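You operate a simulated robot arm through the tools that you are given. There is no shell and no other tool. Be economical: measure what you need, move in short steps, check, and stop when the job is done.

The job below is to be done with a simulated two-armed robot. You get a single attempt, and the scene is never put back.

## Task
Shut the tape dispenser's cover and feed one white and one red strip.
Fine: leave both on the bed and turn the selector back to brown.

The check looks at the end state, three seconds after you hand in, the way a careful person would. Anything else that was tipped, shoved, dropped, spilled or broken makes it a failure. A push-on lid holds only when it is set on centred and level and pressed home; a screw cap is set on level and turned clockwise until tight.

## Robot
Two 6-joint arms with fingered hands on one trunk, on a base that drives. Base frame: it is fixed to the floor where the robot stands at the start and does not move with it; the origin is under the middle of the robot, x ahead of it, y to its left, z up; the surface under the hand at the start is at about z = 812. Units: mm, rad, N and s.
The left shoulder is at the start at [70, 168, 1429], the right one opposite. With the tool pointing down near the work surface each hand reaches from about 380 to 640 mm from the robot's upright axis, wherever it stands, measured 20 degrees to its own side. Places, roughly: bed of the tape dispenser [400, 0, 800]; cover of the tape dispenser [800, 0, 1100]; feed button [600, -100, 1000]; tape selector [600, 100, 1000]. Payload 4 kg a hand.
The tool frame of a hand sits at the grasp point between the pads (the TCP): z along the fingers, y along the line on which they close. The tips reach 26 mm beyond it. The gripper opens to 132 mm. The gripper's body begins 73 mm behind the TCP. The gripper is a hand of 3 fingers: y runs from the thumb to the fingers, the wrist lies at [0, 0, -224] in the tool frame, and closing takes about 1.5 s.
Orientation is that of the tool frame in the base frame, as a unit quaternion [w, x, y, z]. With the fingers straight down and closing along the base's y, the tool's x points along the base's -x, its y along +y and its z along -z.

## Interface
- The arms move only by the tool play_rows. It takes "left_deltas", "right_deltas" or both (then of equal length, played together; a hand with none holds still); each is a list of rows, each a list of 7 numbers: the shift along the tool's x, y, z in mm, then the turn, a rotation vector about the tool's x, y, z in rad, then the opening in per cent of the stroke, from 0 (shut) to 100 (fully open). In form: [[x, y, z, rx, ry, rz, hand], ...]. A call has 1 to 8 rows; each row is the pose to reach, as a shift and turn from the pose commanded when the call began, along the tool's axes at that moment. Each row takes 0.2 s and may step no farther than 50 mm and 0.15 rad from the row before; otherwise, or with a gripper value out of range, the whole call is refused. Where a pose cannot be reached the arm comes as near as it can. A force on the tool above 40 N (or 10 N above the force at the start of the call, whichever is more), or a blocked arm, ends the call early, and 0.2 s more pass. Each finger travels about 108 mm/s and halts on what it meets, pressing with about 25 N; the grip force reading is that of the motor and also rises with nothing between the fingers. The clock runs only during rows and for 0.2 s after the last one: add rows that repeat a pose to give the fingers time. The reply holds the time, the measured pose of the TCP, the force on the tool along the base axes, the opening and the grip force, in the units named above and with some noise, with the torque about the TCP (base axes, N m) and any sound that the robot's microphone picked up.
- Cameras (640 x 400 px; columns grow to the right, rows downward): "scene" is now at [101.3, -3.7, 1625.8]; the picture's right is [0.04, -1.00, 0.00], its down [-0.87, -0.03, -0.50] and it looks along [0.50, 0.02, -0.87] (base axes); focal length 248 px, centre (320, 200). "left" rides on the left gripper at [-62, 3, -92] in its tool frame; the picture's right is [-0.05, -1.00, 0.00], its down [0.83, -0.04, -0.56] and it looks along [0.55, -0.03, 0.83] (tool axes); focal length 230 px, centre (320, 200). "right" rides on the right gripper at [62, 3, -92] in its tool frame; the picture's right is [-0.05, 1.00, 0.00], its down [-0.83, -0.04, -0.56] and it looks along [-0.55, -0.03, 0.83] (tool axes); focal length 230 px, centre (320, 200). There is no depth. A picture from a camera that has moved, and an enlarged one, comes with that camera's place and axes in the base frame and with its lens. The place of the scene camera against the robot may be out by one fixed shift of up to 25 mm in any direction.
- camera(camera): a new picture of that camera. No time passes.
- raise_lower(by): slides the trunk up (or, below 0, down) by that many mm; the arms and the scene camera ride with it, the base frame stays. It gives what a move gives, with no picture.
- base_move(legs): drives the robot by 1 to 6 legs, each [ahead, left, turn to the left] in mm, mm and rad, along the robot's own axes; the way and the turn of a leg run together, so that a leg with both is an arc; at most 1500 mm and 3.142 rad a leg. The arms and the cameras ride along, it lands a little off, and it stops where it bumps. It gives what a move gives.
- grasp_type(shape, hand): the hand has 3 fingers and takes this shape, open, in about a second: jaw (thumb against the fingers, like two jaws); tri (thumb and two fingers); tip (a fingertip pinch); poke (one finger out to press); point (the index stretched); flat (the hand flat); cup (the hand cupped); fist (a fist). The gripper value then closes the fingers along that shape, each until it touches; the sizes above hold for jaw. It gives what a move gives, with no picture.
- pan_tilt(pan, tilt): turns the head with the scene camera to pan (to the left, within 1.501 rad either way) and tilt (down, from -0.506 to 1.204), counted from straight ahead of the robot. It gives what a move gives.
- inspect(camera, box): a new picture of the part [left, top, right, bottom] of that camera's present view, enlarged. No time passes.
- hand_in(): hands the job in; it is judged then, once.

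Work in short steps. Places have to be worked out from the pictures, the camera data and where the tool is seen: move nearer, look again, correct. Check each grasp and each placing, and mend what went wrong. You have 120 turns and 108 pictures in all, those below and enlarged ones among them. Open the grippers and draw the arms clear of the work before you hand the job in, unless the task says otherwise; then end with one line.

The tools are called after ">>>" as a command line: name --argument value ..., lists and objects as JSON in quotes. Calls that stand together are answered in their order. play_rows: Moves the arms, as the interface text tells. Its arguments: {"type":"object","properties":{"left_deltas":{"type":"array"},"right_deltas":{"type":"array"}},"required":[]} The other tools are called the same way: raise_lower (by) slides the trunk up or down; grasp_type (shape, hand) gives the hand a shape; base_move (legs) drives the base; pan_tilt (pan, tilt) turns the head that bears the scene camera; camera (camera) takes a picture; inspect (camera, box) takes an enlarged picture of a part of a camera's view; hand_in () hands the job in.

At the start:

```text
time: 0.0
left_position: [586.5, 202.1, 999.1]
left_tcp_rot: [0.0, 0.0, 1.0, -0.001]
left_wrist_force: [0.4, 0.0, 0.1]
left_torque: [0.01, 0.02, 0.05]
left_width: 131.8
left_grip_force: 0.0
left_shape: jaw
right_position: [516.4, -190.4, 999.3]
right_tcp_rot: [0.0, -0.001, 1.0, 0.001]
right_wrist_force: [0.5, 0.0, -0.2]
right_torque: [-0.01, 0.0, -0.01]
right_width: 131.9
right_grip_force: 0.1
right_shape: jaw
trunk travel left (down, up): [-875.0, 65.0]
robot x, y, heading: [0.2, -1.4, -0.003]
head pan, tilt: [0.04, 1.049]
```

scene: 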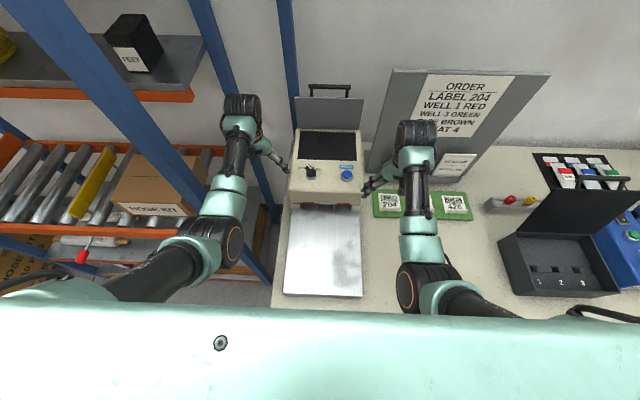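
right: 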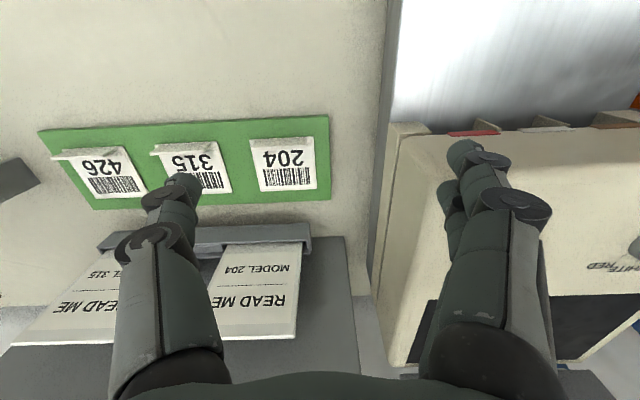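
left: 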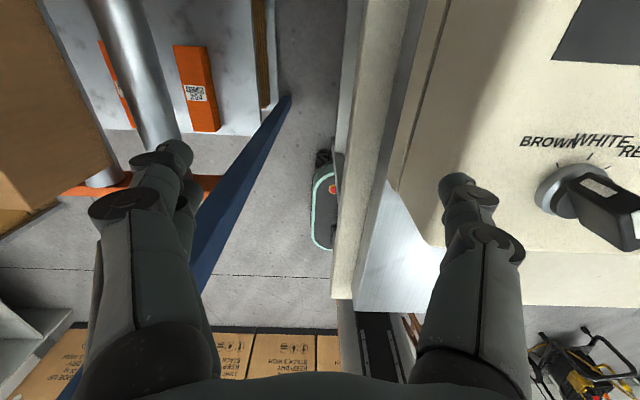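

I will look closely at the dispenser in the scene view first.

>>> inspect --camera "scene" --box '[260, 70, 400, 220]'

>>> inspect --camera "left" --box '[440, 0, 640, 300]'

```text
2.67 times, centred on (330, 145) of scene
camera zoom: at [101.3, -3.7, 1625.8], right [0.04, -1.0, 0.0], down [-0.87, -0.03, -0.5], along [0.5, 0.02, -0.87], focal length 662 px, centre (293, 347)
```

zoom: 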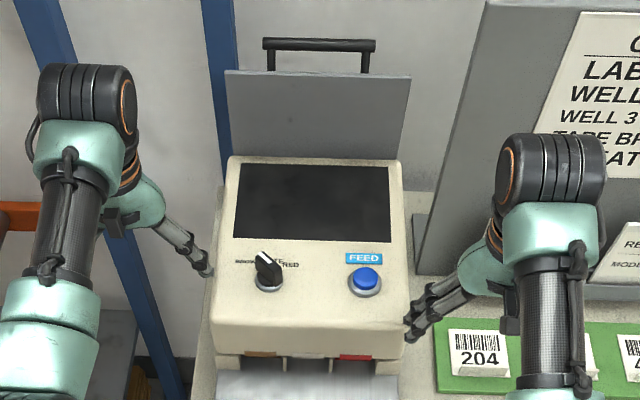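

```text
1.33 times, centred on (540, 150) of left
camera zoom: at [647.6, 204.7, 1091.5], right [0.05, -1.0, 0.0], down [-0.83, -0.04, 0.56], along [-0.55, -0.03, -0.83], focal length 307 px, centre (27, 267)
```

zoom: 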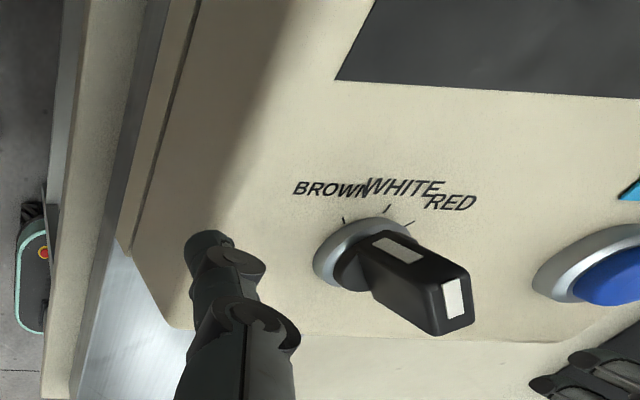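

Top of the console seems to sit near z≈965, the knob at about (576,46), the button at (580,-74), with the cover hinged at the rear, x≈770, standing up. I tilt the head up to see the cover and handle better.

>>> pan_tilt --pan 0.0 --tilt 0.75

>>> inspect --camera "scene" --box '[220, 80, 420, 280]'

>>> camera --camera "scene"

```text
time: 0.8
left_position: [586.9, 201.6, 1000.6]
left_tcp_rot: [0.0, 0.0, 1.0, 0.0]
left_wrist_force: [0.2, 0.1, -0.4]
left_torque: [-0.01, 0.0, 0.03]
left_width: 131.8
left_grip_force: 0.0
left_shape: jaw
right_position: [516.3, -189.6, 1000.1]
right_tcp_rot: [0.0, 0.0, 1.0, 0.0]
right_wrist_force: [-0.5, -0.5, -0.3]
right_torque: [-0.01, 0.01, 0.02]
right_width: 131.7
right_grip_force: 0.0
right_shape: jaw
trunk travel left (down, up): [-875.0, 65.0]
robot x, y, heading: [-1.3, 0.1, 0.003]
head pan, tilt: [0.0, 0.75]
```

```text
2.00 times, centred on (320, 180) of scene
camera zoom: at [117.6, -6.3, 1648.2], right [0.0, -1.0, 0.0], down [-0.68, 0.0, -0.73], along [0.73, 0.0, -0.68], focal length 496 px, centre (320, 240)
```

zoom: 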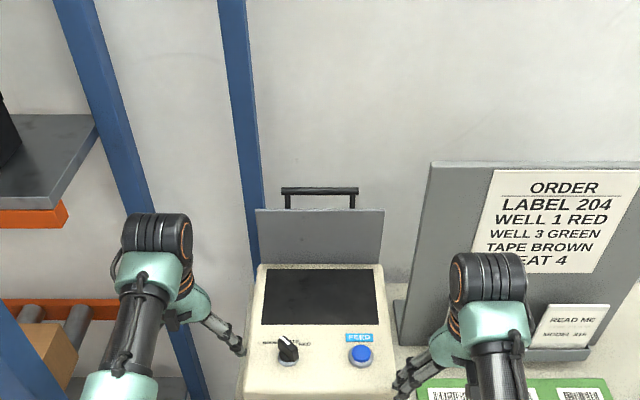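

```text
101 pictures are left
camera scene: at [117.6, -6.3, 1648.2], right [0.0, -1.0, 0.0], down [-0.68, 0.0, -0.73], along [0.73, 0.0, -0.68], focal length 248 px, centre (320, 200)
```

scene: 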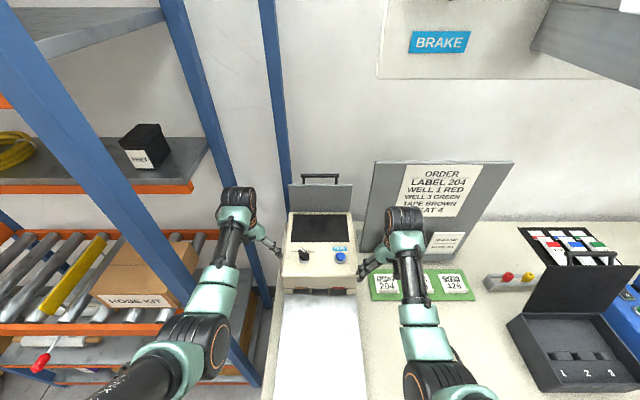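

The handle bar lies near (800,0,1130). I raise the right hand, closing it, and bring it towards the middle to look at the cover with its own camera.

>>> play_rows --right_deltas '[[0, 0, -50, 0, 0, 0, 50], [0, 0, -100, 0, 0, 0, 0], [0, 0, -150, 0, 0, 0, 0], [0, 0, -200, 0, 0, 0, 0], [0, 0, -250, 0, 0, 0, 0], [-30, 40, -250, 0, 0, 0, 0], [-60, 80, -250, 0, 0, 0, 0], [-90, 110, -250, 0, 0, 0, 0]]'

>>> camera --camera "right"

```text
time: 2.6
left_position: [586.7, 202.0, 999.7]
left_tcp_rot: [0.0, 0.001, 1.0, 0.0]
left_wrist_force: [-0.4, -0.2, 0.4]
left_torque: [0.01, -0.01, -0.01]
left_width: 132.0
left_grip_force: 0.1
left_shape: jaw
right_position: [654.2, -63.6, 1236.2]
right_tcp_rot: [0.0, 0.0, 1.0, 0.0]
right_wrist_force: [-0.2, 0.4, 0.1]
right_torque: [0.01, -0.02, 0.0]
right_width: 0.0
right_grip_force: 25.3
right_shape: jaw
right hand out of reach, approached as far as the arm can: row 1, 2, 3, 4, 5, 6, 7, 8
trunk travel left (down, up): [-875.0, 65.0]
robot x, y, heading: [-2.2, 0.8, 0.003]
head pan, tilt: [0.0, 0.75]
```

```text
100 pictures are left
camera right: at [593.4, -60.0, 1329.2], right [0.05, 1.0, 0.0], down [0.83, -0.04, 0.56], along [0.55, -0.03, -0.83], focal length 230 px, centre (320, 200)
```

right: 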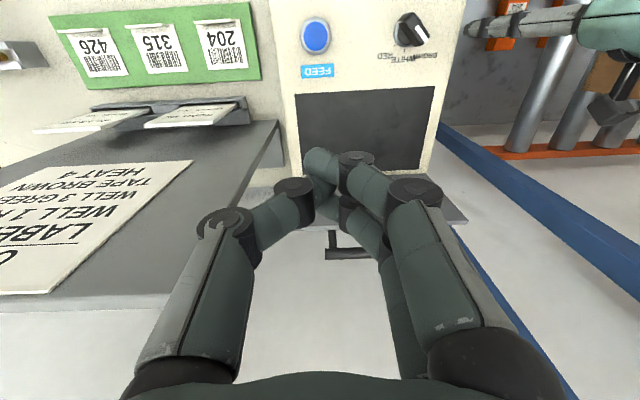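

The bar is seen from the right hand too, near x≈810, z≈1115, with the wall not far behind it. I tilt the fingers forward and move above the bar, staying high.

>>> play_rows --right_deltas '[[-30, 10, 0, 0, -0.15, 0, 0], [-60, 20, 5, 0, -0.3, 0, 0], [-90, 40, 10, 0, -0.45, 0, 0], [-110, 50, 15, 0, -0.5, 0, 0]]'

>>> camera --camera "right"

>>> inspect --camera "scene" --box '[260, 130, 400, 270]'

```text
time: 3.6
left_position: [586.9, 201.9, 998.9]
left_tcp_rot: [0.0, 0.001, 1.0, 0.0]
left_wrist_force: [-0.2, 0.1, -0.7]
left_torque: [0.03, 0.02, -0.02]
left_width: 132.0
left_grip_force: 0.1
left_shape: jaw
right_position: [767.5, -14.1, 1222.7]
right_tcp_rot: [0.247, 0.0, 0.969, -0.001]
right_wrist_force: [-0.5, 0.0, 0.4]
right_torque: [0.01, 0.01, 0.0]
right_width: 0.0
right_grip_force: 25.0
right_shape: jaw
trunk travel left (down, up): [-875.0, 65.0]
robot x, y, heading: [2.3, -1.2, 0.001]
head pan, tilt: [0.0, 0.75]
```

```text
99 pictures are left
camera right: at [668.5, -10.8, 1274.8], right [0.05, 1.0, 0.03], down [0.46, -0.04, 0.89], along [0.89, -0.03, -0.46], focal length 230 px, centre (320, 200)
```

right: 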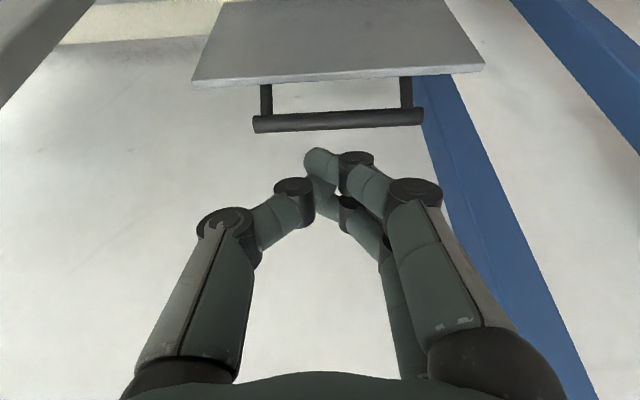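

```text
2.86 times, centred on (330, 200) of scene
camera zoom: at [118.4, -6.0, 1648.1], right [0.0, -1.0, 0.0], down [-0.68, 0.0, -0.73], along [0.73, 0.0, -0.68], focal length 709 px, centre (291, 200)
```

zoom: 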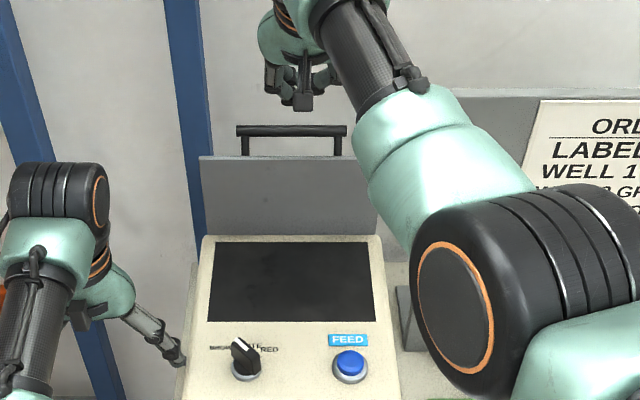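

The bar is near (805,0,1133), the plate's top edge near (797,·,1092), and the fingertips are just short of it and about 65 mm above. I go over and slightly beyond the bar, still above it.

>>> play_rows --right_deltas '[[-23, 5, 25, 0, 0, 0, 0], [-46, 10, 51, 0, 0, 0, 0], [-36, 10, 72, 0, 0, 0, 0]]'

>>> camera --camera "right"

>>> inspect --camera "scene" --box '[260, 110, 400, 250]'

```text
time: 4.4
left_position: [586.3, 200.9, 1000.0]
left_tcp_rot: [0.0, 0.001, 1.0, 0.001]
left_wrist_force: [-0.9, 0.6, -0.3]
left_torque: [0.02, 0.0, -0.02]
left_width: 132.0
left_grip_force: 0.1
left_shape: jaw
right_position: [776.9, -18.8, 1212.7]
right_tcp_rot: [0.247, 0.001, 0.969, 0.0]
right_wrist_force: [0.0, 0.0, 0.2]
right_torque: [0.01, 0.0, 0.0]
right_width: 0.0
right_grip_force: 24.7
right_shape: jaw
right hand out of reach, approached as far as the arm can: row 1, 2, 3
trunk travel left (down, up): [-875.0, 65.0]
robot x, y, heading: [1.0, -0.7, -0.002]
head pan, tilt: [0.0, 0.75]
```

```text
97 pictures are left
camera right: at [678.5, -16.1, 1264.8], right [0.05, 1.0, 0.03], down [0.46, -0.04, 0.89], along [0.89, -0.03, -0.46], focal length 230 px, centre (320, 200)
```

right: 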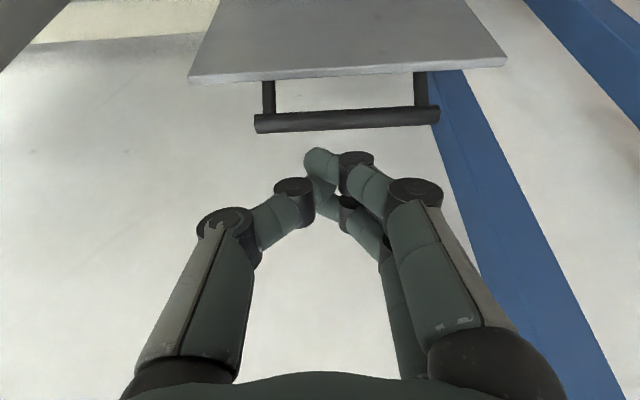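

```text
2.86 times, centred on (330, 180) of scene
camera zoom: at [118.0, -6.8, 1648.2], right [0.0, -1.0, 0.0], down [-0.68, 0.0, -0.73], along [0.73, 0.0, -0.68], focal length 709 px, centre (291, 257)
```

zoom: 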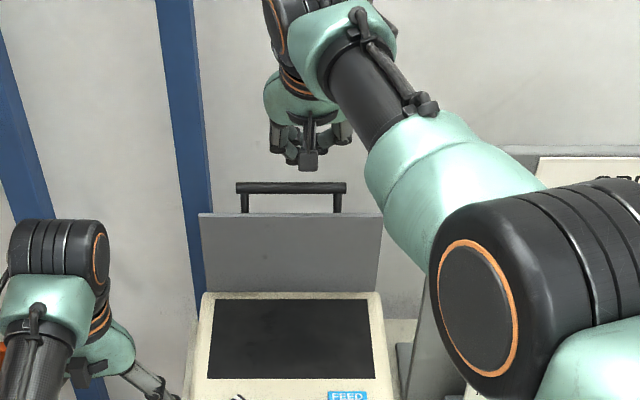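

Arm reach runs out at this tilt (wrist about 618 mm from the shoulder), so I tip the hand further forward, to about 0.95 rad, while staying above the bar.

>>> play_rows --right_deltas '[[-5, 5, 7, 0, -0.15, 0, 0], [-10, 10, 14, 0, -0.3, 0, 0], [-14, 15, 22, 0, -0.45, 0, 0]]'

>>> camera --camera "right"

```text
time: 5.2
left_position: [587.1, 201.4, 999.5]
left_tcp_rot: [0.0, 0.0, 1.0, 0.0]
left_wrist_force: [-0.4, 0.2, 0.2]
left_torque: [-0.03, -0.01, 0.01]
left_width: 131.8
left_grip_force: 0.1
left_shape: jaw
right_position: [814.0, -26.9, 1204.8]
right_tcp_rot: [0.462, 0.003, 0.887, -0.005]
right_wrist_force: [0.1, 0.9, -0.4]
right_torque: [-0.02, 0.01, 0.0]
right_width: 0.3
right_grip_force: 24.6
right_shape: jaw
right hand out of reach, approached as far as the arm can: row 2, 3
trunk travel left (down, up): [-875.0, 65.0]
robot x, y, heading: [-1.7, 1.0, -0.004]
head pan, tilt: [0.0, 0.75]
```

```text
95 pictures are left
camera right: at [702.2, -23.1, 1207.4], right [0.04, 1.0, 0.04], down [0.02, -0.04, 1.0], along [1.0, -0.04, -0.02], focal length 230 px, centre (320, 200)
```

right: 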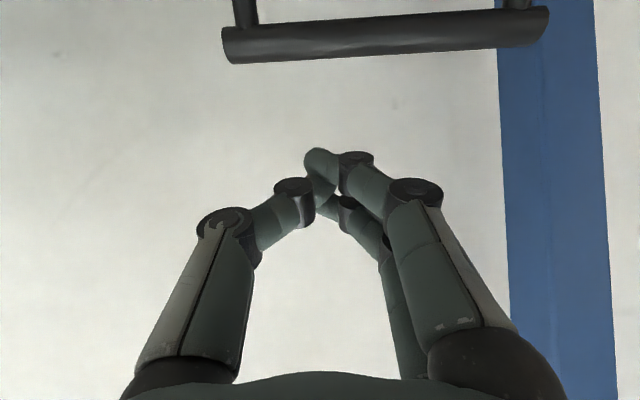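

The bar is now measured at about (800,3,1138), with the fingertips beyond and above it. I lower the fingers onto and behind the bar.

>>> play_rows --right_deltas '[[12, 0, 9, 0, 0, 0, 0], [25, 0, 17, 0, 0, 0, 0], [35, 0, 24, 0, 0, 0, 0]]'

>>> camera --camera "right"

```text
time: 6.0
left_position: [587.6, 201.8, 999.1]
left_tcp_rot: [0.0, 0.0, 1.0, 0.0]
left_wrist_force: [-1.0, 0.0, -0.5]
left_torque: [0.01, 0.01, 0.0]
left_width: 132.1
left_grip_force: 0.1
left_shape: jaw
right_position: [810.5, -24.9, 1162.2]
right_tcp_rot: [0.461, 0.002, 0.887, -0.006]
right_wrist_force: [0.0, 0.8, 0.5]
right_torque: [0.02, -0.01, 0.02]
right_width: 0.0
right_grip_force: 24.9
right_shape: jaw
trunk travel left (down, up): [-875.0, 65.0]
robot x, y, heading: [0.4, -0.0, 0.003]
head pan, tilt: [0.0, 0.75]
```

```text
94 pictures are left
camera right: at [698.9, -21.3, 1164.7], right [0.04, 1.0, 0.03], down [0.02, -0.04, 1.0], along [1.0, -0.04, -0.02], focal length 230 px, centre (320, 200)
```

right: 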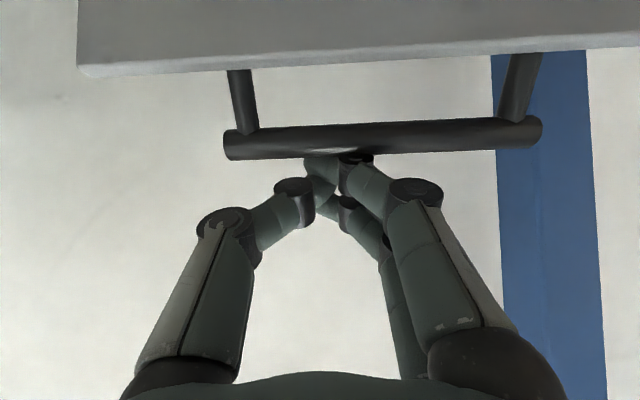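

The bar now hides the fingertips, so they are behind it. I pull towards the robot, following the cover's arc.

>>> play_rows --right_deltas '[[10, 0, 7, 0, 0, 0, 0], [26, 0, -12, 0, 0, 0, 0], [42, 0, -32, 0, 0, 0, 0], [59, 0, -50, 0, 0, 0, 0], [80, 0, -66, 0, 0, 0, 0], [102, 0, -75, 0, 0, 0, 0]]'

>>> camera --camera "right"

>>> inspect --camera "scene" --box '[260, 130, 400, 270]'

```text
time: 7.6
left_position: [586.1, 212.5, 997.7]
left_tcp_rot: [0.0, -0.002, 1.0, -0.002]
left_wrist_force: [-0.4, -0.3, 0.2]
left_torque: [-0.04, -0.01, -0.01]
left_width: 131.6
left_grip_force: 0.0
left_shape: jaw
right_position: [766.3, -124.4, 1153.1]
right_tcp_rot: [0.499, -0.002, 0.865, -0.056]
right_wrist_force: [-2.1, 30.2, -6.2]
right_torque: [-0.29, -0.22, -0.9]
right_width: 0.1
right_grip_force: 24.8
right_shape: jaw
right hand out of reach, approached as far as the arm can: row 2, 3, 4, 5, 6
trunk travel left (down, up): [-875.0, 65.0]
robot x, y, heading: [0.4, 3.4, 0.007]
head pan, tilt: [0.0, 0.75]
stopped in row 6 (right hand): the arm was blocked; the commanded pose is now the measured one
```

```text
93 pictures are left
camera right: at [655.0, -116.5, 1146.1], right [0.08, 1.0, -0.05], down [-0.06, 0.06, 1.0], along [0.99, -0.08, 0.07], focal length 230 px, centre (320, 200)
```

right: 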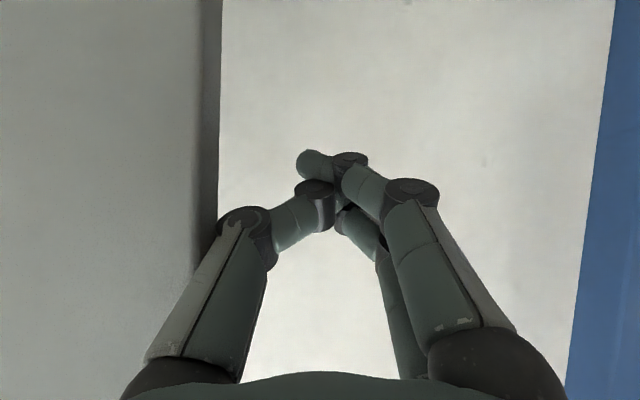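

```text
2.86 times, centred on (330, 200) of scene
camera zoom: at [119.5, 5.2, 1648.0], right [0.01, -1.0, 0.01], down [-0.68, -0.01, -0.73], along [0.73, 0.0, -0.68], focal length 709 px, centre (291, 200)
```

zoom: 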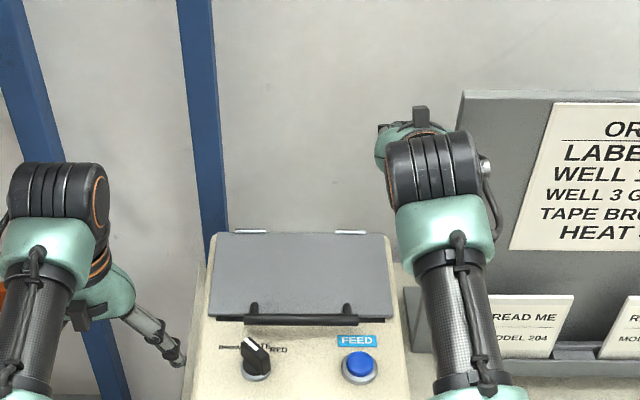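

The cover has dropped shut, but the right arm was forced sideways and leans on the order board with about 30 N. I back away from the board towards the middle, then up.

>>> play_rows --right_deltas '[[0, 15, -3, 0, 0, 0, 0], [5, 35, -15, 0, 0, 0, 0], [10, 55, -40, 0, 0, 0, 0], [-10, 60, -80, 0, 0, 0, 0]]'

>>> camera --camera "scene"

```text
time: 8.1
left_position: [586.1, 216.3, 996.7]
left_tcp_rot: [0.0, -0.005, 1.0, -0.004]
left_wrist_force: [-1.0, -0.3, 0.1]
left_torque: [0.0, -0.01, -0.03]
left_width: 131.8
left_grip_force: 0.2
left_shape: jaw
right_position: [766.1, -125.7, 1153.5]
right_tcp_rot: [0.5, -0.001, 0.863, -0.074]
right_wrist_force: [2.6, 39.2, -3.9]
right_torque: [-0.59, -0.05, -0.99]
right_width: 0.0
right_grip_force: 25.2
right_shape: jaw
trunk travel left (down, up): [-875.0, 65.0]
robot x, y, heading: [1.3, 1.0, 0.006]
head pan, tilt: [0.0, 0.75]
stopped in row 2 (right hand): the force on the tool passed its limit at 51 N (the readings are from after the stop); the commanded pose is now the measured one
```

```text
91 pictures are left
camera scene: at [119.5, 7.8, 1648.1], right [0.01, -1.0, 0.01], down [-0.68, -0.01, -0.73], along [0.73, 0.0, -0.68], focal length 248 px, centre (320, 200)
```

scene: 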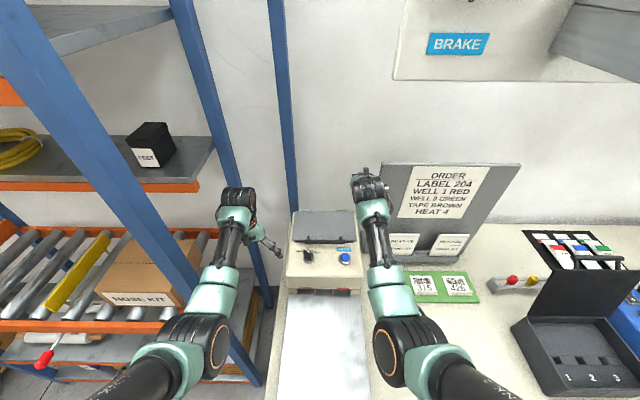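

Moving to +y did not free the hand: the force rose and nothing moved. I take a closer look before trying again.

>>> inspect --camera "scene" --box '[320, 140, 420, 240]'

>>> camera --camera "right"

>>> camera --camera "left"

```text
4.00 times, centred on (370, 190) of scene
camera zoom: at [119.5, 7.8, 1648.1], right [0.01, -1.0, 0.01], down [-0.68, -0.01, -0.73], along [0.73, 0.0, -0.68], focal length 992 px, centre (120, 240)
```

zoom: 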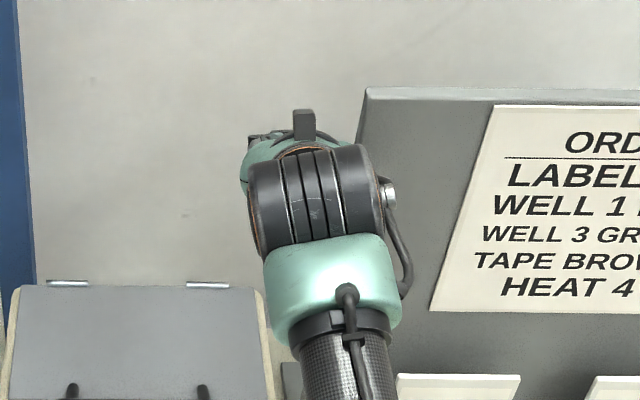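

```text
89 pictures are left
camera right: at [656.5, -116.7, 1144.7], right [0.1, 0.99, -0.08], down [-0.07, 0.09, 0.99], along [0.99, -0.09, 0.07], focal length 230 px, centre (320, 200)
```

right: 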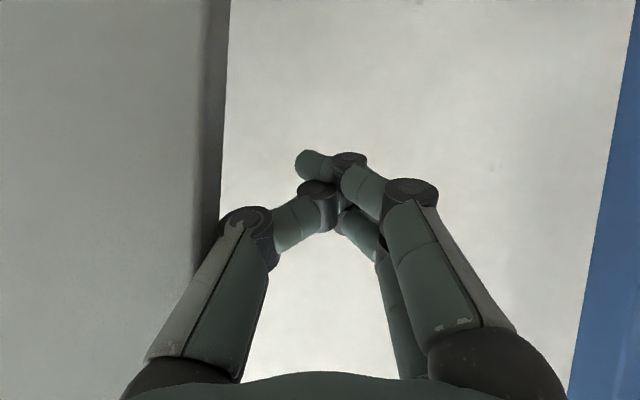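

```text
88 pictures are left
camera left: at [646.6, 220.4, 1089.4], right [0.06, -1.0, 0.01], down [-0.83, -0.05, 0.56], along [-0.56, -0.04, -0.83], focal length 230 px, centre (320, 200)
```

left: 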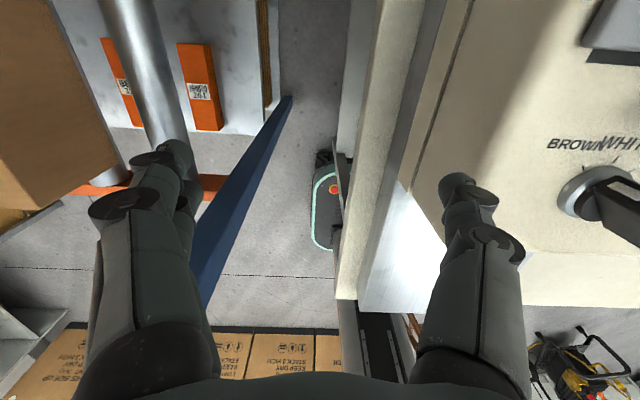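

The thumb's outer knuckle rests against the board's edge. I try one small step back and to +y, to see which way the force falls.

>>> play_rows --right_deltas '[[3, 6, -5, 0, 0, 0, 0]]'

```text
time: 8.5
left_position: [587.6, 217.6, 995.3]
left_tcp_rot: [-0.002, -0.006, 1.0, -0.004]
left_wrist_force: [0.1, -0.4, 0.1]
left_torque: [-0.04, 0.03, 0.0]
left_width: 132.0
left_grip_force: 0.1
left_shape: jaw
right_position: [768.2, -127.7, 1158.4]
right_tcp_rot: [0.503, 0.0, 0.86, -0.084]
right_wrist_force: [4.9, 46.9, -13.4]
right_torque: [-0.43, -0.33, -1.31]
right_width: 0.1
right_grip_force: 24.7
right_shape: jaw
trunk travel left (down, up): [-875.0, 65.0]
robot x, y, heading: [-1.7, 1.0, 0.008]
head pan, tilt: [0.0, 0.75]
```

The hand does not follow the command. At this steep tilt so close in, the arm seems to be at a joint limit, so I ease the tilt and undo the yaw while drifting to +y.

>>> play_rows --right_deltas '[[-6, 4, -3, -0.05, 0.085, 0.02, 0], [-12, 10, -6, -0.1, 0.17, 0.04, 0], [-17, 18, -10, -0.15, 0.255, 0.06, 0]]'

```text
time: 9.3
left_position: [586.0, 207.4, 998.6]
left_tcp_rot: [-0.001, -0.003, 1.0, 0.0]
left_wrist_force: [-0.1, -0.7, -0.2]
left_torque: [-0.01, 0.0, 0.02]
left_width: 131.9
left_grip_force: 0.1
left_shape: jaw
right_position: [760.7, -110.5, 1169.6]
right_tcp_rot: [0.386, 0.0, 0.922, 0.005]
right_wrist_force: [0.9, 0.3, -0.3]
right_torque: [-0.03, 0.04, -0.03]
right_width: 0.2
right_grip_force: 24.6
right_shape: jaw
trunk travel left (down, up): [-875.0, 65.0]
robot x, y, heading: [2.8, 4.0, 0.008]
head pan, tilt: [0.0, 0.75]
```

The hand is free with no force on it. I carry it to the middle, up and more upright, then check the board and cover.

>>> play_rows --right_deltas '[[0, 20, -15, 0, 0.12, 0, 0], [5, 40, -30, 0, 0.25, 0, 0], [12, 60, -45, 0, 0.38, 0, 0], [20, 75, -64, 0, 0.5, 0, 0]]'

>>> camera --camera "scene"

>>> camera --camera "right"

```text
time: 10.3
left_position: [584.9, 207.9, 1000.7]
left_tcp_rot: [-0.001, -0.003, 1.0, 0.0]
left_wrist_force: [-0.3, 0.1, 0.5]
left_torque: [-0.02, -0.01, 0.01]
left_width: 131.8
left_grip_force: 0.1
left_shape: jaw
right_position: [698.6, -37.0, 1201.7]
right_tcp_rot: [0.145, -0.001, 0.989, 0.006]
right_wrist_force: [0.6, -0.9, 0.4]
right_torque: [0.03, -0.02, 0.02]
right_width: 0.0
right_grip_force: 24.6
right_shape: jaw
trunk travel left (down, up): [-875.0, 65.0]
robot x, y, heading: [3.9, 2.4, 0.007]
head pan, tilt: [0.0, 0.75]
```

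```text
87 pictures are left
camera scene: at [117.6, -2.9, 1648.2], right [0.01, -1.0, 0.0], down [-0.68, 0.0, -0.73], along [0.73, 0.0, -0.68], focal length 248 px, centre (320, 200)
```

scene: 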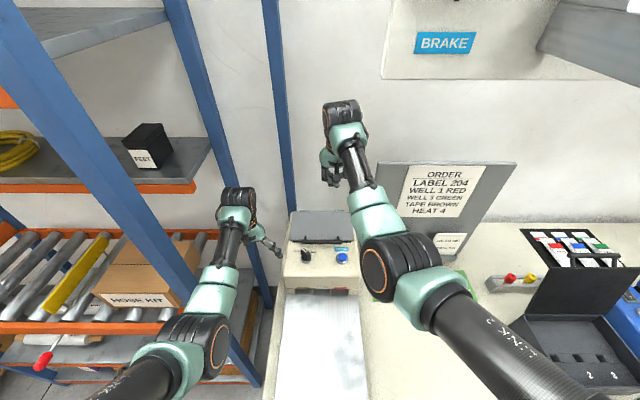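

```text
86 pictures are left
camera right: at [613.6, -34.2, 1272.1], right [0.05, 1.0, 0.03], down [0.64, -0.05, 0.77], along [0.77, -0.02, -0.64], focal length 230 px, centre (320, 200)
```

right: 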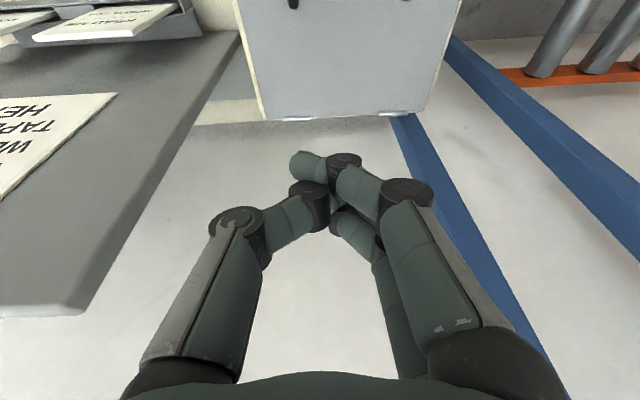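

The board looks unmoved and the cover appears shut. I zoom in to check the cover's seat and the knob's pointer.

>>> inspect --camera "scene" --box '[280, 200, 370, 300]'

>>> inspect --camera "left" --box '[460, 0, 640, 300]'

```text
4.00 times, centred on (325, 250) of scene
camera zoom: at [117.6, -2.9, 1648.2], right [0.01, -1.0, 0.0], down [-0.68, 0.0, -0.73], along [0.73, 0.0, -0.68], focal length 992 px, centre (300, 0)
```

zoom: 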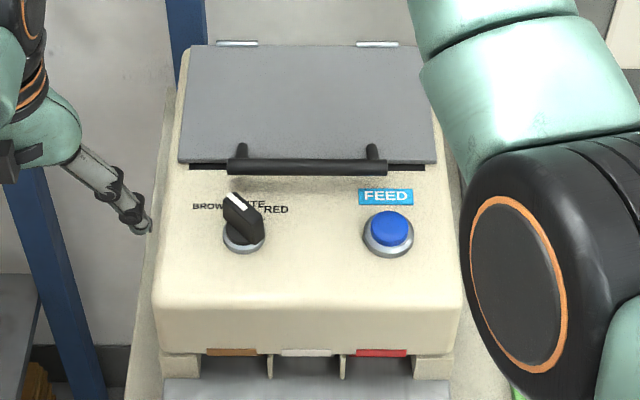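

```text
1.33 times, centred on (550, 150) of left
camera zoom: at [646.4, 210.9, 1091.4], right [0.06, -1.0, 0.0], down [-0.83, -0.05, 0.56], along [-0.55, -0.03, -0.83], focal length 307 px, centre (13, 267)
```

zoom: 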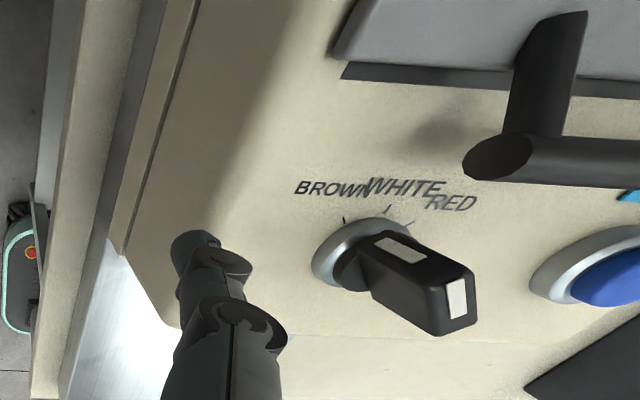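

The cover lies down, though it may not be fully home. The knob's white line points up-left, to BROWN. I lower the closed right hand above the cover's front part, ready to press it.

>>> play_rows --right_deltas '[[19, 5, 33, 0, 0, 0, 0], [38, 10, 66, 0, 0, 0, 0], [57, 15, 100, 0, 0, 0, 0], [76, 20, 133, 0, 0, 0, 0], [92, 22, 155, 0, 0, 0, 0]]'

>>> camera --camera "right"

>>> inspect --camera "scene" --box '[280, 200, 370, 300]'

```text
time: 11.7
left_position: [585.0, 207.1, 999.3]
left_tcp_rot: [0.0, -0.002, 1.0, 0.0]
left_wrist_force: [-0.3, -0.4, 0.2]
left_torque: [0.0, 0.0, -0.03]
left_width: 132.2
left_grip_force: 0.1
left_shape: jaw
right_position: [681.5, -62.5, 1034.3]
right_tcp_rot: [0.162, 0.018, 0.986, -0.021]
right_wrist_force: [-0.2, 0.3, -0.4]
right_torque: [0.03, -0.01, -0.02]
right_width: 0.0
right_grip_force: 25.0
right_shape: jaw
right hand out of reach, approached as far as the arm can: row 5
trunk travel left (down, up): [-875.0, 65.0]
robot x, y, heading: [0.4, 0.3, 0.004]
head pan, tilt: [0.0, 0.75]
stopped in row 5 (right hand): the arm was blocked; the commanded pose is now the measured one
```

```text
83 pictures are left
camera right: at [593.0, -53.5, 1100.8], right [0.09, 1.0, -0.02], down [0.61, -0.04, 0.79], along [0.79, -0.08, -0.61], focal length 230 px, centre (320, 200)
```

right: 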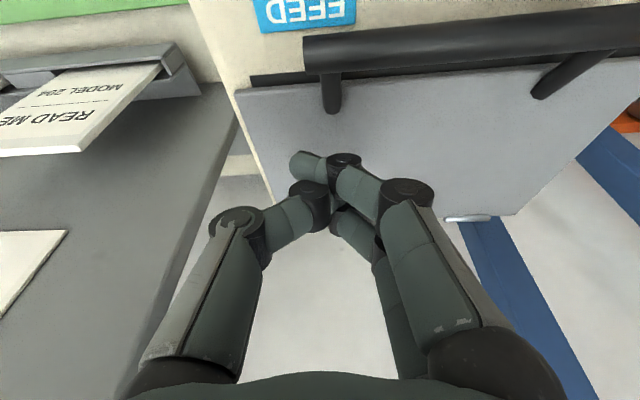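

```text
4.00 times, centred on (325, 250) of scene
camera zoom: at [118.0, -4.0, 1648.2], right [0.01, -1.0, 0.0], down [-0.68, 0.0, -0.73], along [0.73, 0.0, -0.68], focal length 992 px, centre (300, 0)
```

zoom: 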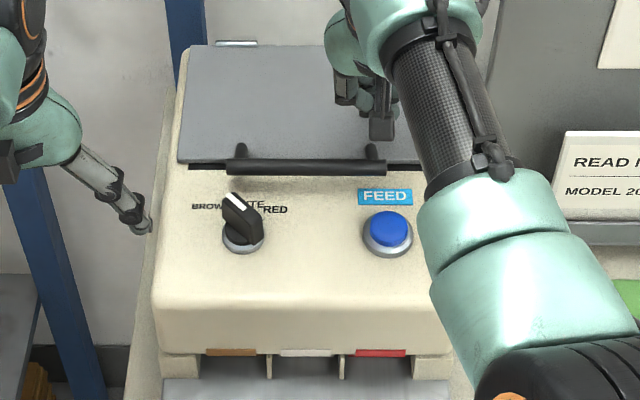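

The low, tilted pose is at a joint limit again, so I straighten the hand to vertical and move nearer to the cover's middle front.

>>> play_rows --right_deltas '[[8, 10, -10, -0.014, 0.11, -0.012, 0], [17, 25, -18, -0.028, 0.22, -0.024, 0], [28, 40, -25, -0.042, 0.326, -0.036, 0]]'

>>> camera --camera "right"

```text
time: 12.5
left_position: [586.2, 206.5, 999.6]
left_tcp_rot: [0.0, -0.002, 1.0, 0.0]
left_wrist_force: [-0.4, -0.2, -0.7]
left_torque: [0.01, -0.03, 0.03]
left_width: 131.8
left_grip_force: 0.0
left_shape: jaw
right_position: [647.5, -14.9, 1046.5]
right_tcp_rot: [-0.002, -0.004, 1.0, 0.004]
right_wrist_force: [0.3, 0.1, -0.3]
right_torque: [-0.02, -0.01, 0.0]
right_width: 0.0
right_grip_force: 25.2
right_shape: jaw
trunk travel left (down, up): [-875.0, 65.0]
robot x, y, heading: [0.6, 1.0, 0.007]
head pan, tilt: [0.0, 0.75]
```

```text
81 pictures are left
camera right: at [585.9, -12.2, 1139.3], right [0.05, 1.0, 0.01], down [0.83, -0.04, 0.55], along [0.55, -0.02, -0.83], focal length 230 px, centre (320, 200)
```

right: 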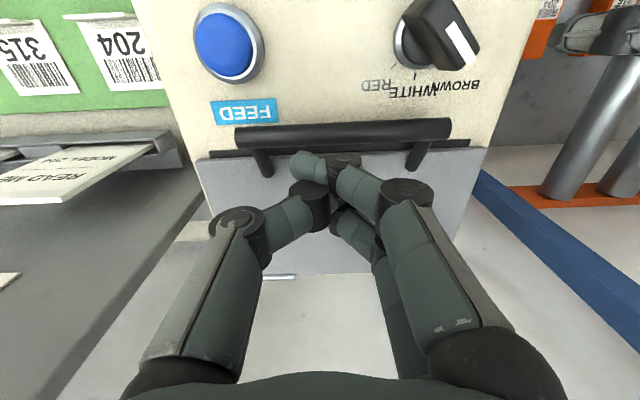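

Good view: the bar is at about x≈629, z≈1000, with the plate behind it, and the knob's line points to BROWN. I shift 15 mm further and press straight down on the plate until force shows.

>>> play_rows --right_deltas '[[-15, 0, 0, 0, 0, 0, 0], [-15, 0, 12, 0, 0, 0, 0], [-15, 0, 24, 0, 0, 0, 0], [-15, 0, 34, 0, 0, 0, 0], [-15, 0, 42, 0, 0, 0, 0], [-15, 0, 50, 0, 0, 0, 0]]'

>>> camera --camera "right"

```text
time: 13.9
left_position: [582.8, 209.8, 1001.4]
left_tcp_rot: [0.002, -0.004, 1.0, -0.001]
left_wrist_force: [0.0, 0.5, 0.5]
left_torque: [-0.02, 0.0, 0.01]
left_width: 131.7
left_grip_force: 0.0
left_shape: jaw
right_position: [643.3, -22.8, 1016.9]
right_tcp_rot: [0.005, -0.004, 1.0, 0.003]
right_wrist_force: [5.8, 12.1, 33.0]
right_torque: [-0.34, 0.33, -0.12]
right_width: 0.6
right_grip_force: 24.7
right_shape: jaw
right hand out of reach, approached as far as the arm can: row 1, 2, 3, 4, 5, 6
trunk travel left (down, up): [-875.0, 65.0]
robot x, y, heading: [1.9, 1.2, 0.009]
head pan, tilt: [0.0, 0.75]
```

```text
80 pictures are left
camera right: at [580.6, -21.6, 1108.7], right [0.04, 1.0, 0.01], down [0.82, -0.04, 0.56], along [0.56, -0.02, -0.83], focal length 230 px, centre (320, 200)
```

right: 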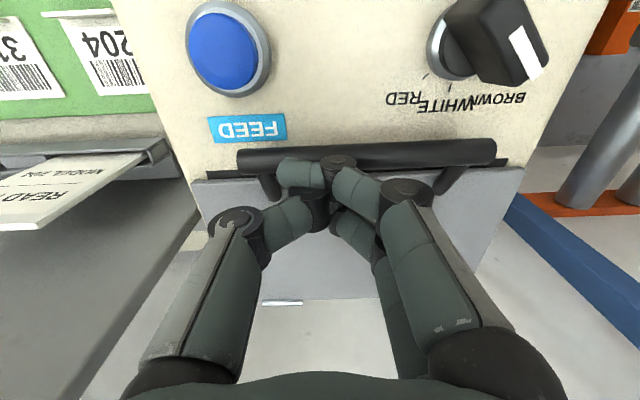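

The plate took 33 N at tip height z≈991 without giving, so the cover is down. I lift the right hand clear and move it aside to the right.

>>> play_rows --right_deltas '[[0, 0, -40, 0, 0, 0, 0], [20, -20, -70, 0, 0, 0, 0], [40, -65, -70, 0, 0, 0, 0], [60, -110, -70, 0, 0, 0, 0], [70, -155, -70, 0, 0, 0, 0], [80, -185, -70, 0, 0, 0, 0]]' --left_deltas '[[0, 0, -30, 0, 0, 0, 100], [0, 0, -60, 0, 0, 0, 100], [0, 0, -80, 0, 0, 0, 90], [0, 0, -80, 0, 0, 0, 80], [0, -35, -80, 0, 0, 0, 80], [0, -60, -80, 0, 0, 0, 80]]'

>>> camera --camera "left"

>>> inspect --camera "scene" --box '[270, 180, 380, 300]'

```text
time: 15.3
left_position: [584.8, 143.5, 1079.6]
left_tcp_rot: [0.0, -0.003, 1.0, 0.001]
left_wrist_force: [-0.3, -0.1, -0.8]
left_torque: [0.01, 0.01, 0.01]
left_width: 105.9
left_grip_force: 0.0
left_shape: jaw
right_position: [575.9, -217.3, 1066.2]
right_tcp_rot: [0.0, -0.004, 1.0, 0.003]
right_wrist_force: [-0.2, -0.4, 0.7]
right_torque: [0.02, 0.01, 0.0]
right_width: 0.1
right_grip_force: 25.4
right_shape: jaw
right hand out of reach, approached as far as the arm can: row 5, 6
trunk travel left (down, up): [-875.0, 65.0]
robot x, y, heading: [-0.2, 2.9, 0.008]
head pan, tilt: [0.0, 0.75]
```

```text
79 pictures are left
camera left: at [645.6, 147.9, 1171.4], right [0.06, -1.0, 0.0], down [-0.83, -0.05, 0.56], along [-0.55, -0.03, -0.83], focal length 230 px, centre (320, 200)
```

left: 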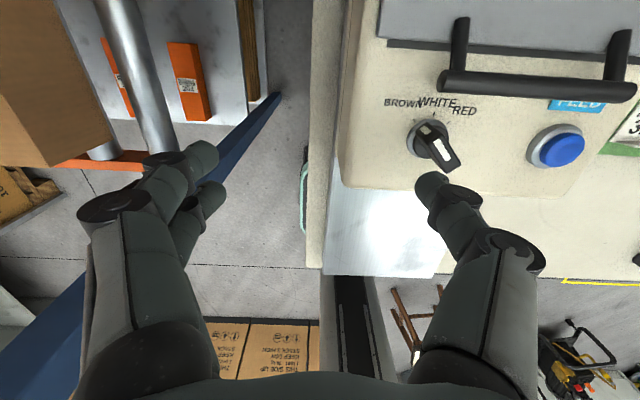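

```text
3.33 times, centred on (325, 240) of scene
camera zoom: at [117.9, -7.2, 1648.2], right [0.01, -1.0, 0.0], down [-0.68, 0.0, -0.73], along [0.73, 0.01, -0.68], focal length 827 px, centre (303, 67)
```

zoom: 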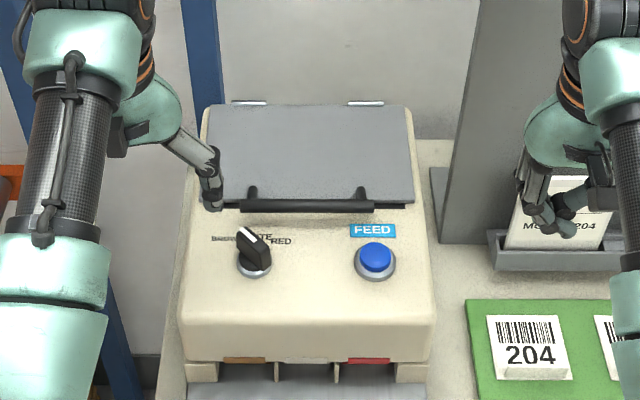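

Triangulating the left-hand views puts the knob base at (581,47,969), its top near z≈1005. I move the left hand above the knob, yawing it about 0.7 rad to match the BROWN setting and half closing it.

>>> play_rows --left_deltas '[[1, -20, 0, 0, 0, -0.14, 60], [2, -40, 0, 0, 0, -0.28, 50], [3, -60, 0, 0, 0, -0.42, 50], [4, -80, 0, 0, 0, -0.56, 50], [4, -96, 0, 0, 0, -0.7, 50]]'

>>> camera --camera "left"

>>> inspect --camera "scene" --box '[270, 180, 380, 300]'

```text
time: 16.7
left_position: [594.7, 104.6, 1070.6]
left_tcp_rot: [0.009, -0.372, 0.928, 0.029]
left_wrist_force: [0.7, 0.9, 0.0]
left_torque: [0.01, 0.0, 0.0]
left_width: 66.5
left_grip_force: 0.1
left_shape: jaw
left hand out of reach, approached as far as the arm can: row 5
right_position: [575.0, -214.5, 1064.8]
right_tcp_rot: [0.0, -0.003, 1.0, 0.003]
right_wrist_force: [0.8, -0.3, 0.0]
right_torque: [-0.01, -0.02, -0.01]
right_width: 0.0
right_grip_force: 24.8
right_shape: jaw
trunk travel left (down, up): [-875.0, 65.0]
robot x, y, heading: [3.8, 0.7, 0.006]
head pan, tilt: [0.0, 0.75]
stopped in row 5 (left hand): the arm was blocked; the commanded pose is now the measured one
```

```text
77 pictures are left
camera left: at [637.7, 143.2, 1164.5], right [0.73, -0.69, -0.04], down [-0.57, -0.64, 0.52], along [-0.38, -0.35, -0.85], focal length 230 px, centre (320, 200)
```

left: 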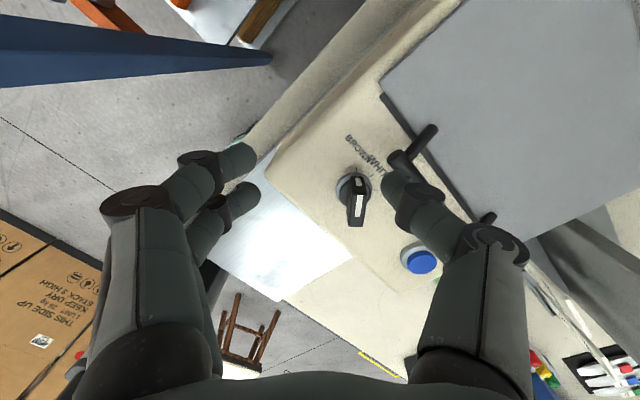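

```text
3.33 times, centred on (325, 240) of scene
camera zoom: at [118.1, -3.6, 1648.2], right [0.01, -1.0, 0.0], down [-0.68, 0.0, -0.73], along [0.73, 0.0, -0.68], focal length 827 px, centre (303, 67)
```

zoom: 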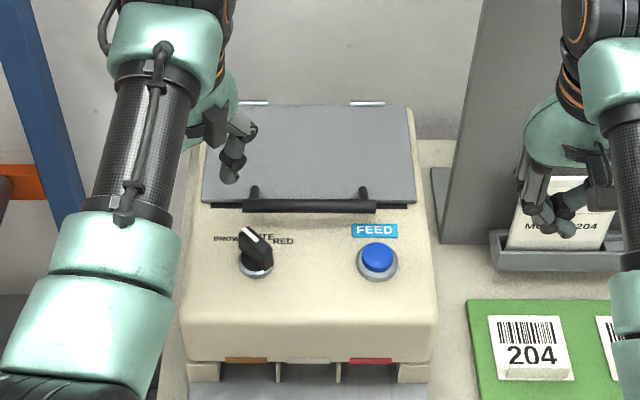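

The left arm cannot reach the knob with this yaw from here. I consider driving the base to the right so that the knob lies on the left arm's own side, and look that way first.

>>> pan_tilt --pan -1.2 --tilt 1.1

>>> camera --camera "scene"

>>> pan_tilt --pan 0.0 --tilt 1.2

>>> camera --camera "scene"

```text
time: 18.1
left_position: [593.8, 103.2, 1068.8]
left_tcp_rot: [0.009, -0.373, 0.928, 0.029]
left_wrist_force: [0.1, -0.2, -0.1]
left_torque: [0.02, 0.02, 0.02]
left_width: 66.7
left_grip_force: 0.2
left_shape: jaw
right_position: [576.5, -215.3, 1064.6]
right_tcp_rot: [-0.001, -0.004, 1.0, 0.003]
right_wrist_force: [0.1, -0.4, -0.9]
right_torque: [-0.02, -0.01, -0.04]
right_width: 0.0
right_grip_force: 24.7
right_shape: jaw
trunk travel left (down, up): [-875.0, 65.0]
robot x, y, heading: [2.3, 3.1, 0.002]
head pan, tilt: [-1.201, 1.1]
```

```text
75 pictures are left
camera scene: at [58.3, -63.1, 1622.5], right [-0.93, -0.37, 0.0], down [-0.33, 0.83, -0.45], along [0.17, -0.42, -0.89], focal length 248 px, centre (320, 200)
```

scene: 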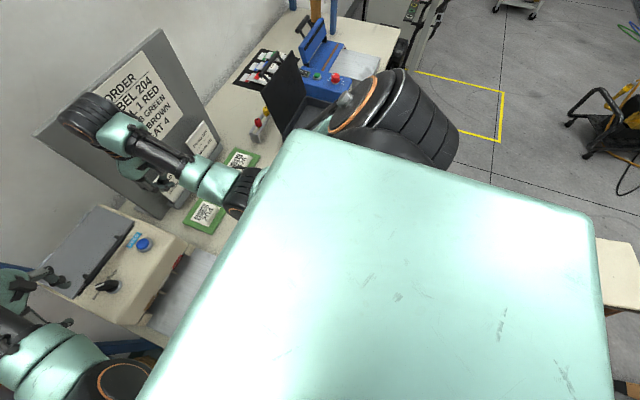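

```text
time: 19.5
left_position: [594.6, 104.4, 1070.4]
left_tcp_rot: [0.009, -0.371, 0.928, 0.029]
left_wrist_force: [0.1, 0.9, -0.2]
left_torque: [0.0, 0.0, -0.01]
left_width: 66.8
left_grip_force: 0.0
left_shape: jaw
right_position: [576.1, -213.6, 1064.4]
right_tcp_rot: [-0.001, -0.004, 1.0, 0.002]
right_wrist_force: [-1.1, -0.4, 0.4]
right_torque: [0.0, -0.01, 0.04]
right_width: 0.0
right_grip_force: 24.7
right_shape: jaw
trunk travel left (down, up): [-875.0, 65.0]
robot x, y, heading: [-6.0, 0.2, 0.004]
head pan, tilt: [0.0, 1.201]
```

```text
74 pictures are left
camera scene: at [91.0, -4.2, 1616.5], right [0.01, -1.0, 0.0], down [-0.93, 0.0, -0.36], along [0.36, 0.0, -0.93], focal length 248 px, centre (320, 200)
```

scene: 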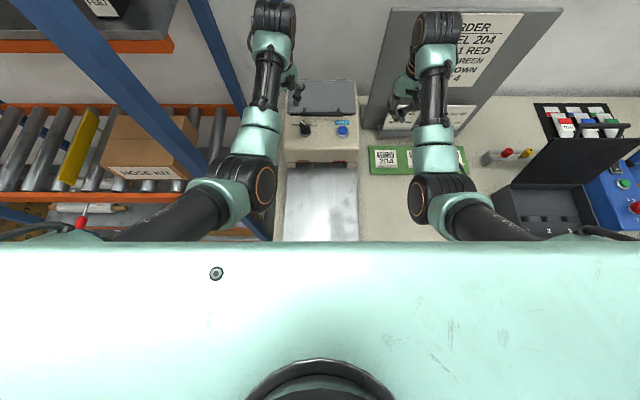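

The floor to the right is free and the arms clear everything at this height. I drive 120 mm to the right.

>>> base_move --legs '[[0, -120, 0]]'

>>> camera --camera "scene"

>>> camera --camera "left"

```text
time: 20.7
left_position: [595.9, -16.0, 1069.3]
left_tcp_rot: [0.008, -0.37, 0.928, 0.027]
left_wrist_force: [0.6, 0.6, 0.8]
left_torque: [0.03, 0.01, 0.01]
left_width: 66.4
left_grip_force: 0.1
left_shape: jaw
right_position: [576.9, -333.7, 1065.1]
right_tcp_rot: [-0.001, -0.003, 1.0, 0.002]
right_wrist_force: [-0.3, -0.4, -0.8]
right_torque: [-0.05, 0.03, 0.0]
right_width: 0.1
right_grip_force: 24.9
right_shape: jaw
trunk travel left (down, up): [-875.0, 65.0]
robot x, y, heading: [1.5, -119.1, 0.006]
head pan, tilt: [0.0, 1.201]
```

```text
73 pictures are left
camera scene: at [91.7, -121.3, 1616.5], right [0.0, -1.0, 0.0], down [-0.93, -0.01, -0.36], along [0.36, 0.0, -0.93], focal length 248 px, centre (320, 200)
```

scene: 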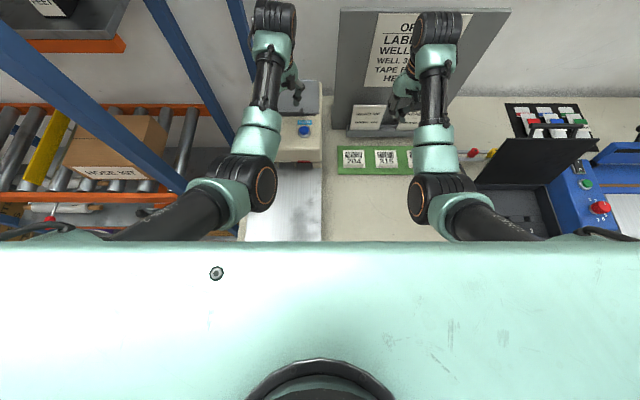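

```text
72 pictures are left
camera left: at [638.1, 23.7, 1163.5], right [0.73, -0.69, -0.04], down [-0.57, -0.63, 0.52], along [-0.39, -0.35, -0.85], focal length 230 px, centre (320, 200)
```

left: 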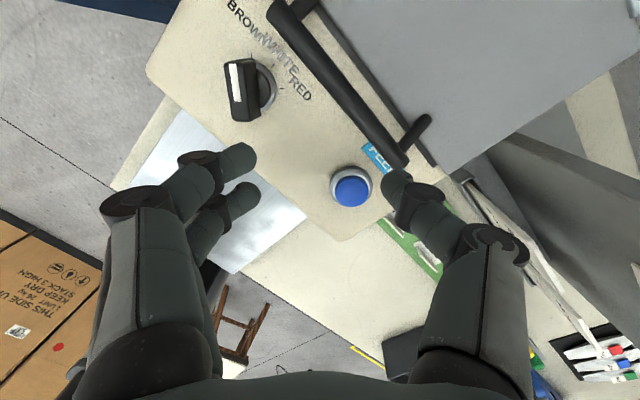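

The drive worked. From the new view the knob base is at (581,47) and the button at (585,-60), and the pointer bar lines up with the hand's yaw. I move the left hand right over the knob.

>>> play_rows --left_deltas '[[-16, 28, 0, 0.022, 0.017, 0, 50], [-32, 56, 0, 0.044, 0.035, 0, 50], [-32, 56, 15, 0.044, 0.035, 0, 50]]'

>>> camera --camera "left"

```text
time: 21.5
left_position: [580.7, 43.3, 1057.9]
left_tcp_rot: [0.001, -0.371, 0.929, 0.001]
left_wrist_force: [0.2, -1.0, 0.1]
left_torque: [0.02, -0.02, -0.02]
left_width: 66.5
left_grip_force: 0.0
left_shape: jaw
right_position: [577.2, -336.9, 1064.7]
right_tcp_rot: [0.0, -0.002, 1.0, 0.004]
right_wrist_force: [0.5, 0.1, -0.3]
right_torque: [0.04, 0.0, 0.02]
right_width: 0.0
right_grip_force: 25.1
right_shape: jaw
trunk travel left (down, up): [-875.0, 65.0]
robot x, y, heading: [-1.0, -121.2, 0.008]
head pan, tilt: [0.0, 1.201]
```

```text
71 pictures are left
camera left: at [621.7, 87.8, 1150.8], right [0.73, -0.69, 0.0], down [-0.57, -0.61, 0.55], along [-0.38, -0.4, -0.83], focal length 230 px, centre (320, 200)
```

left: 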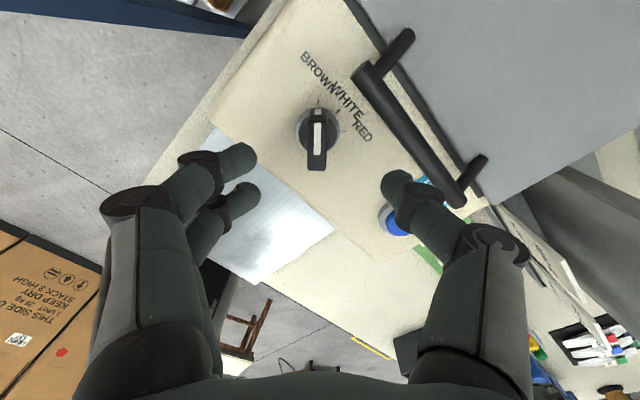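

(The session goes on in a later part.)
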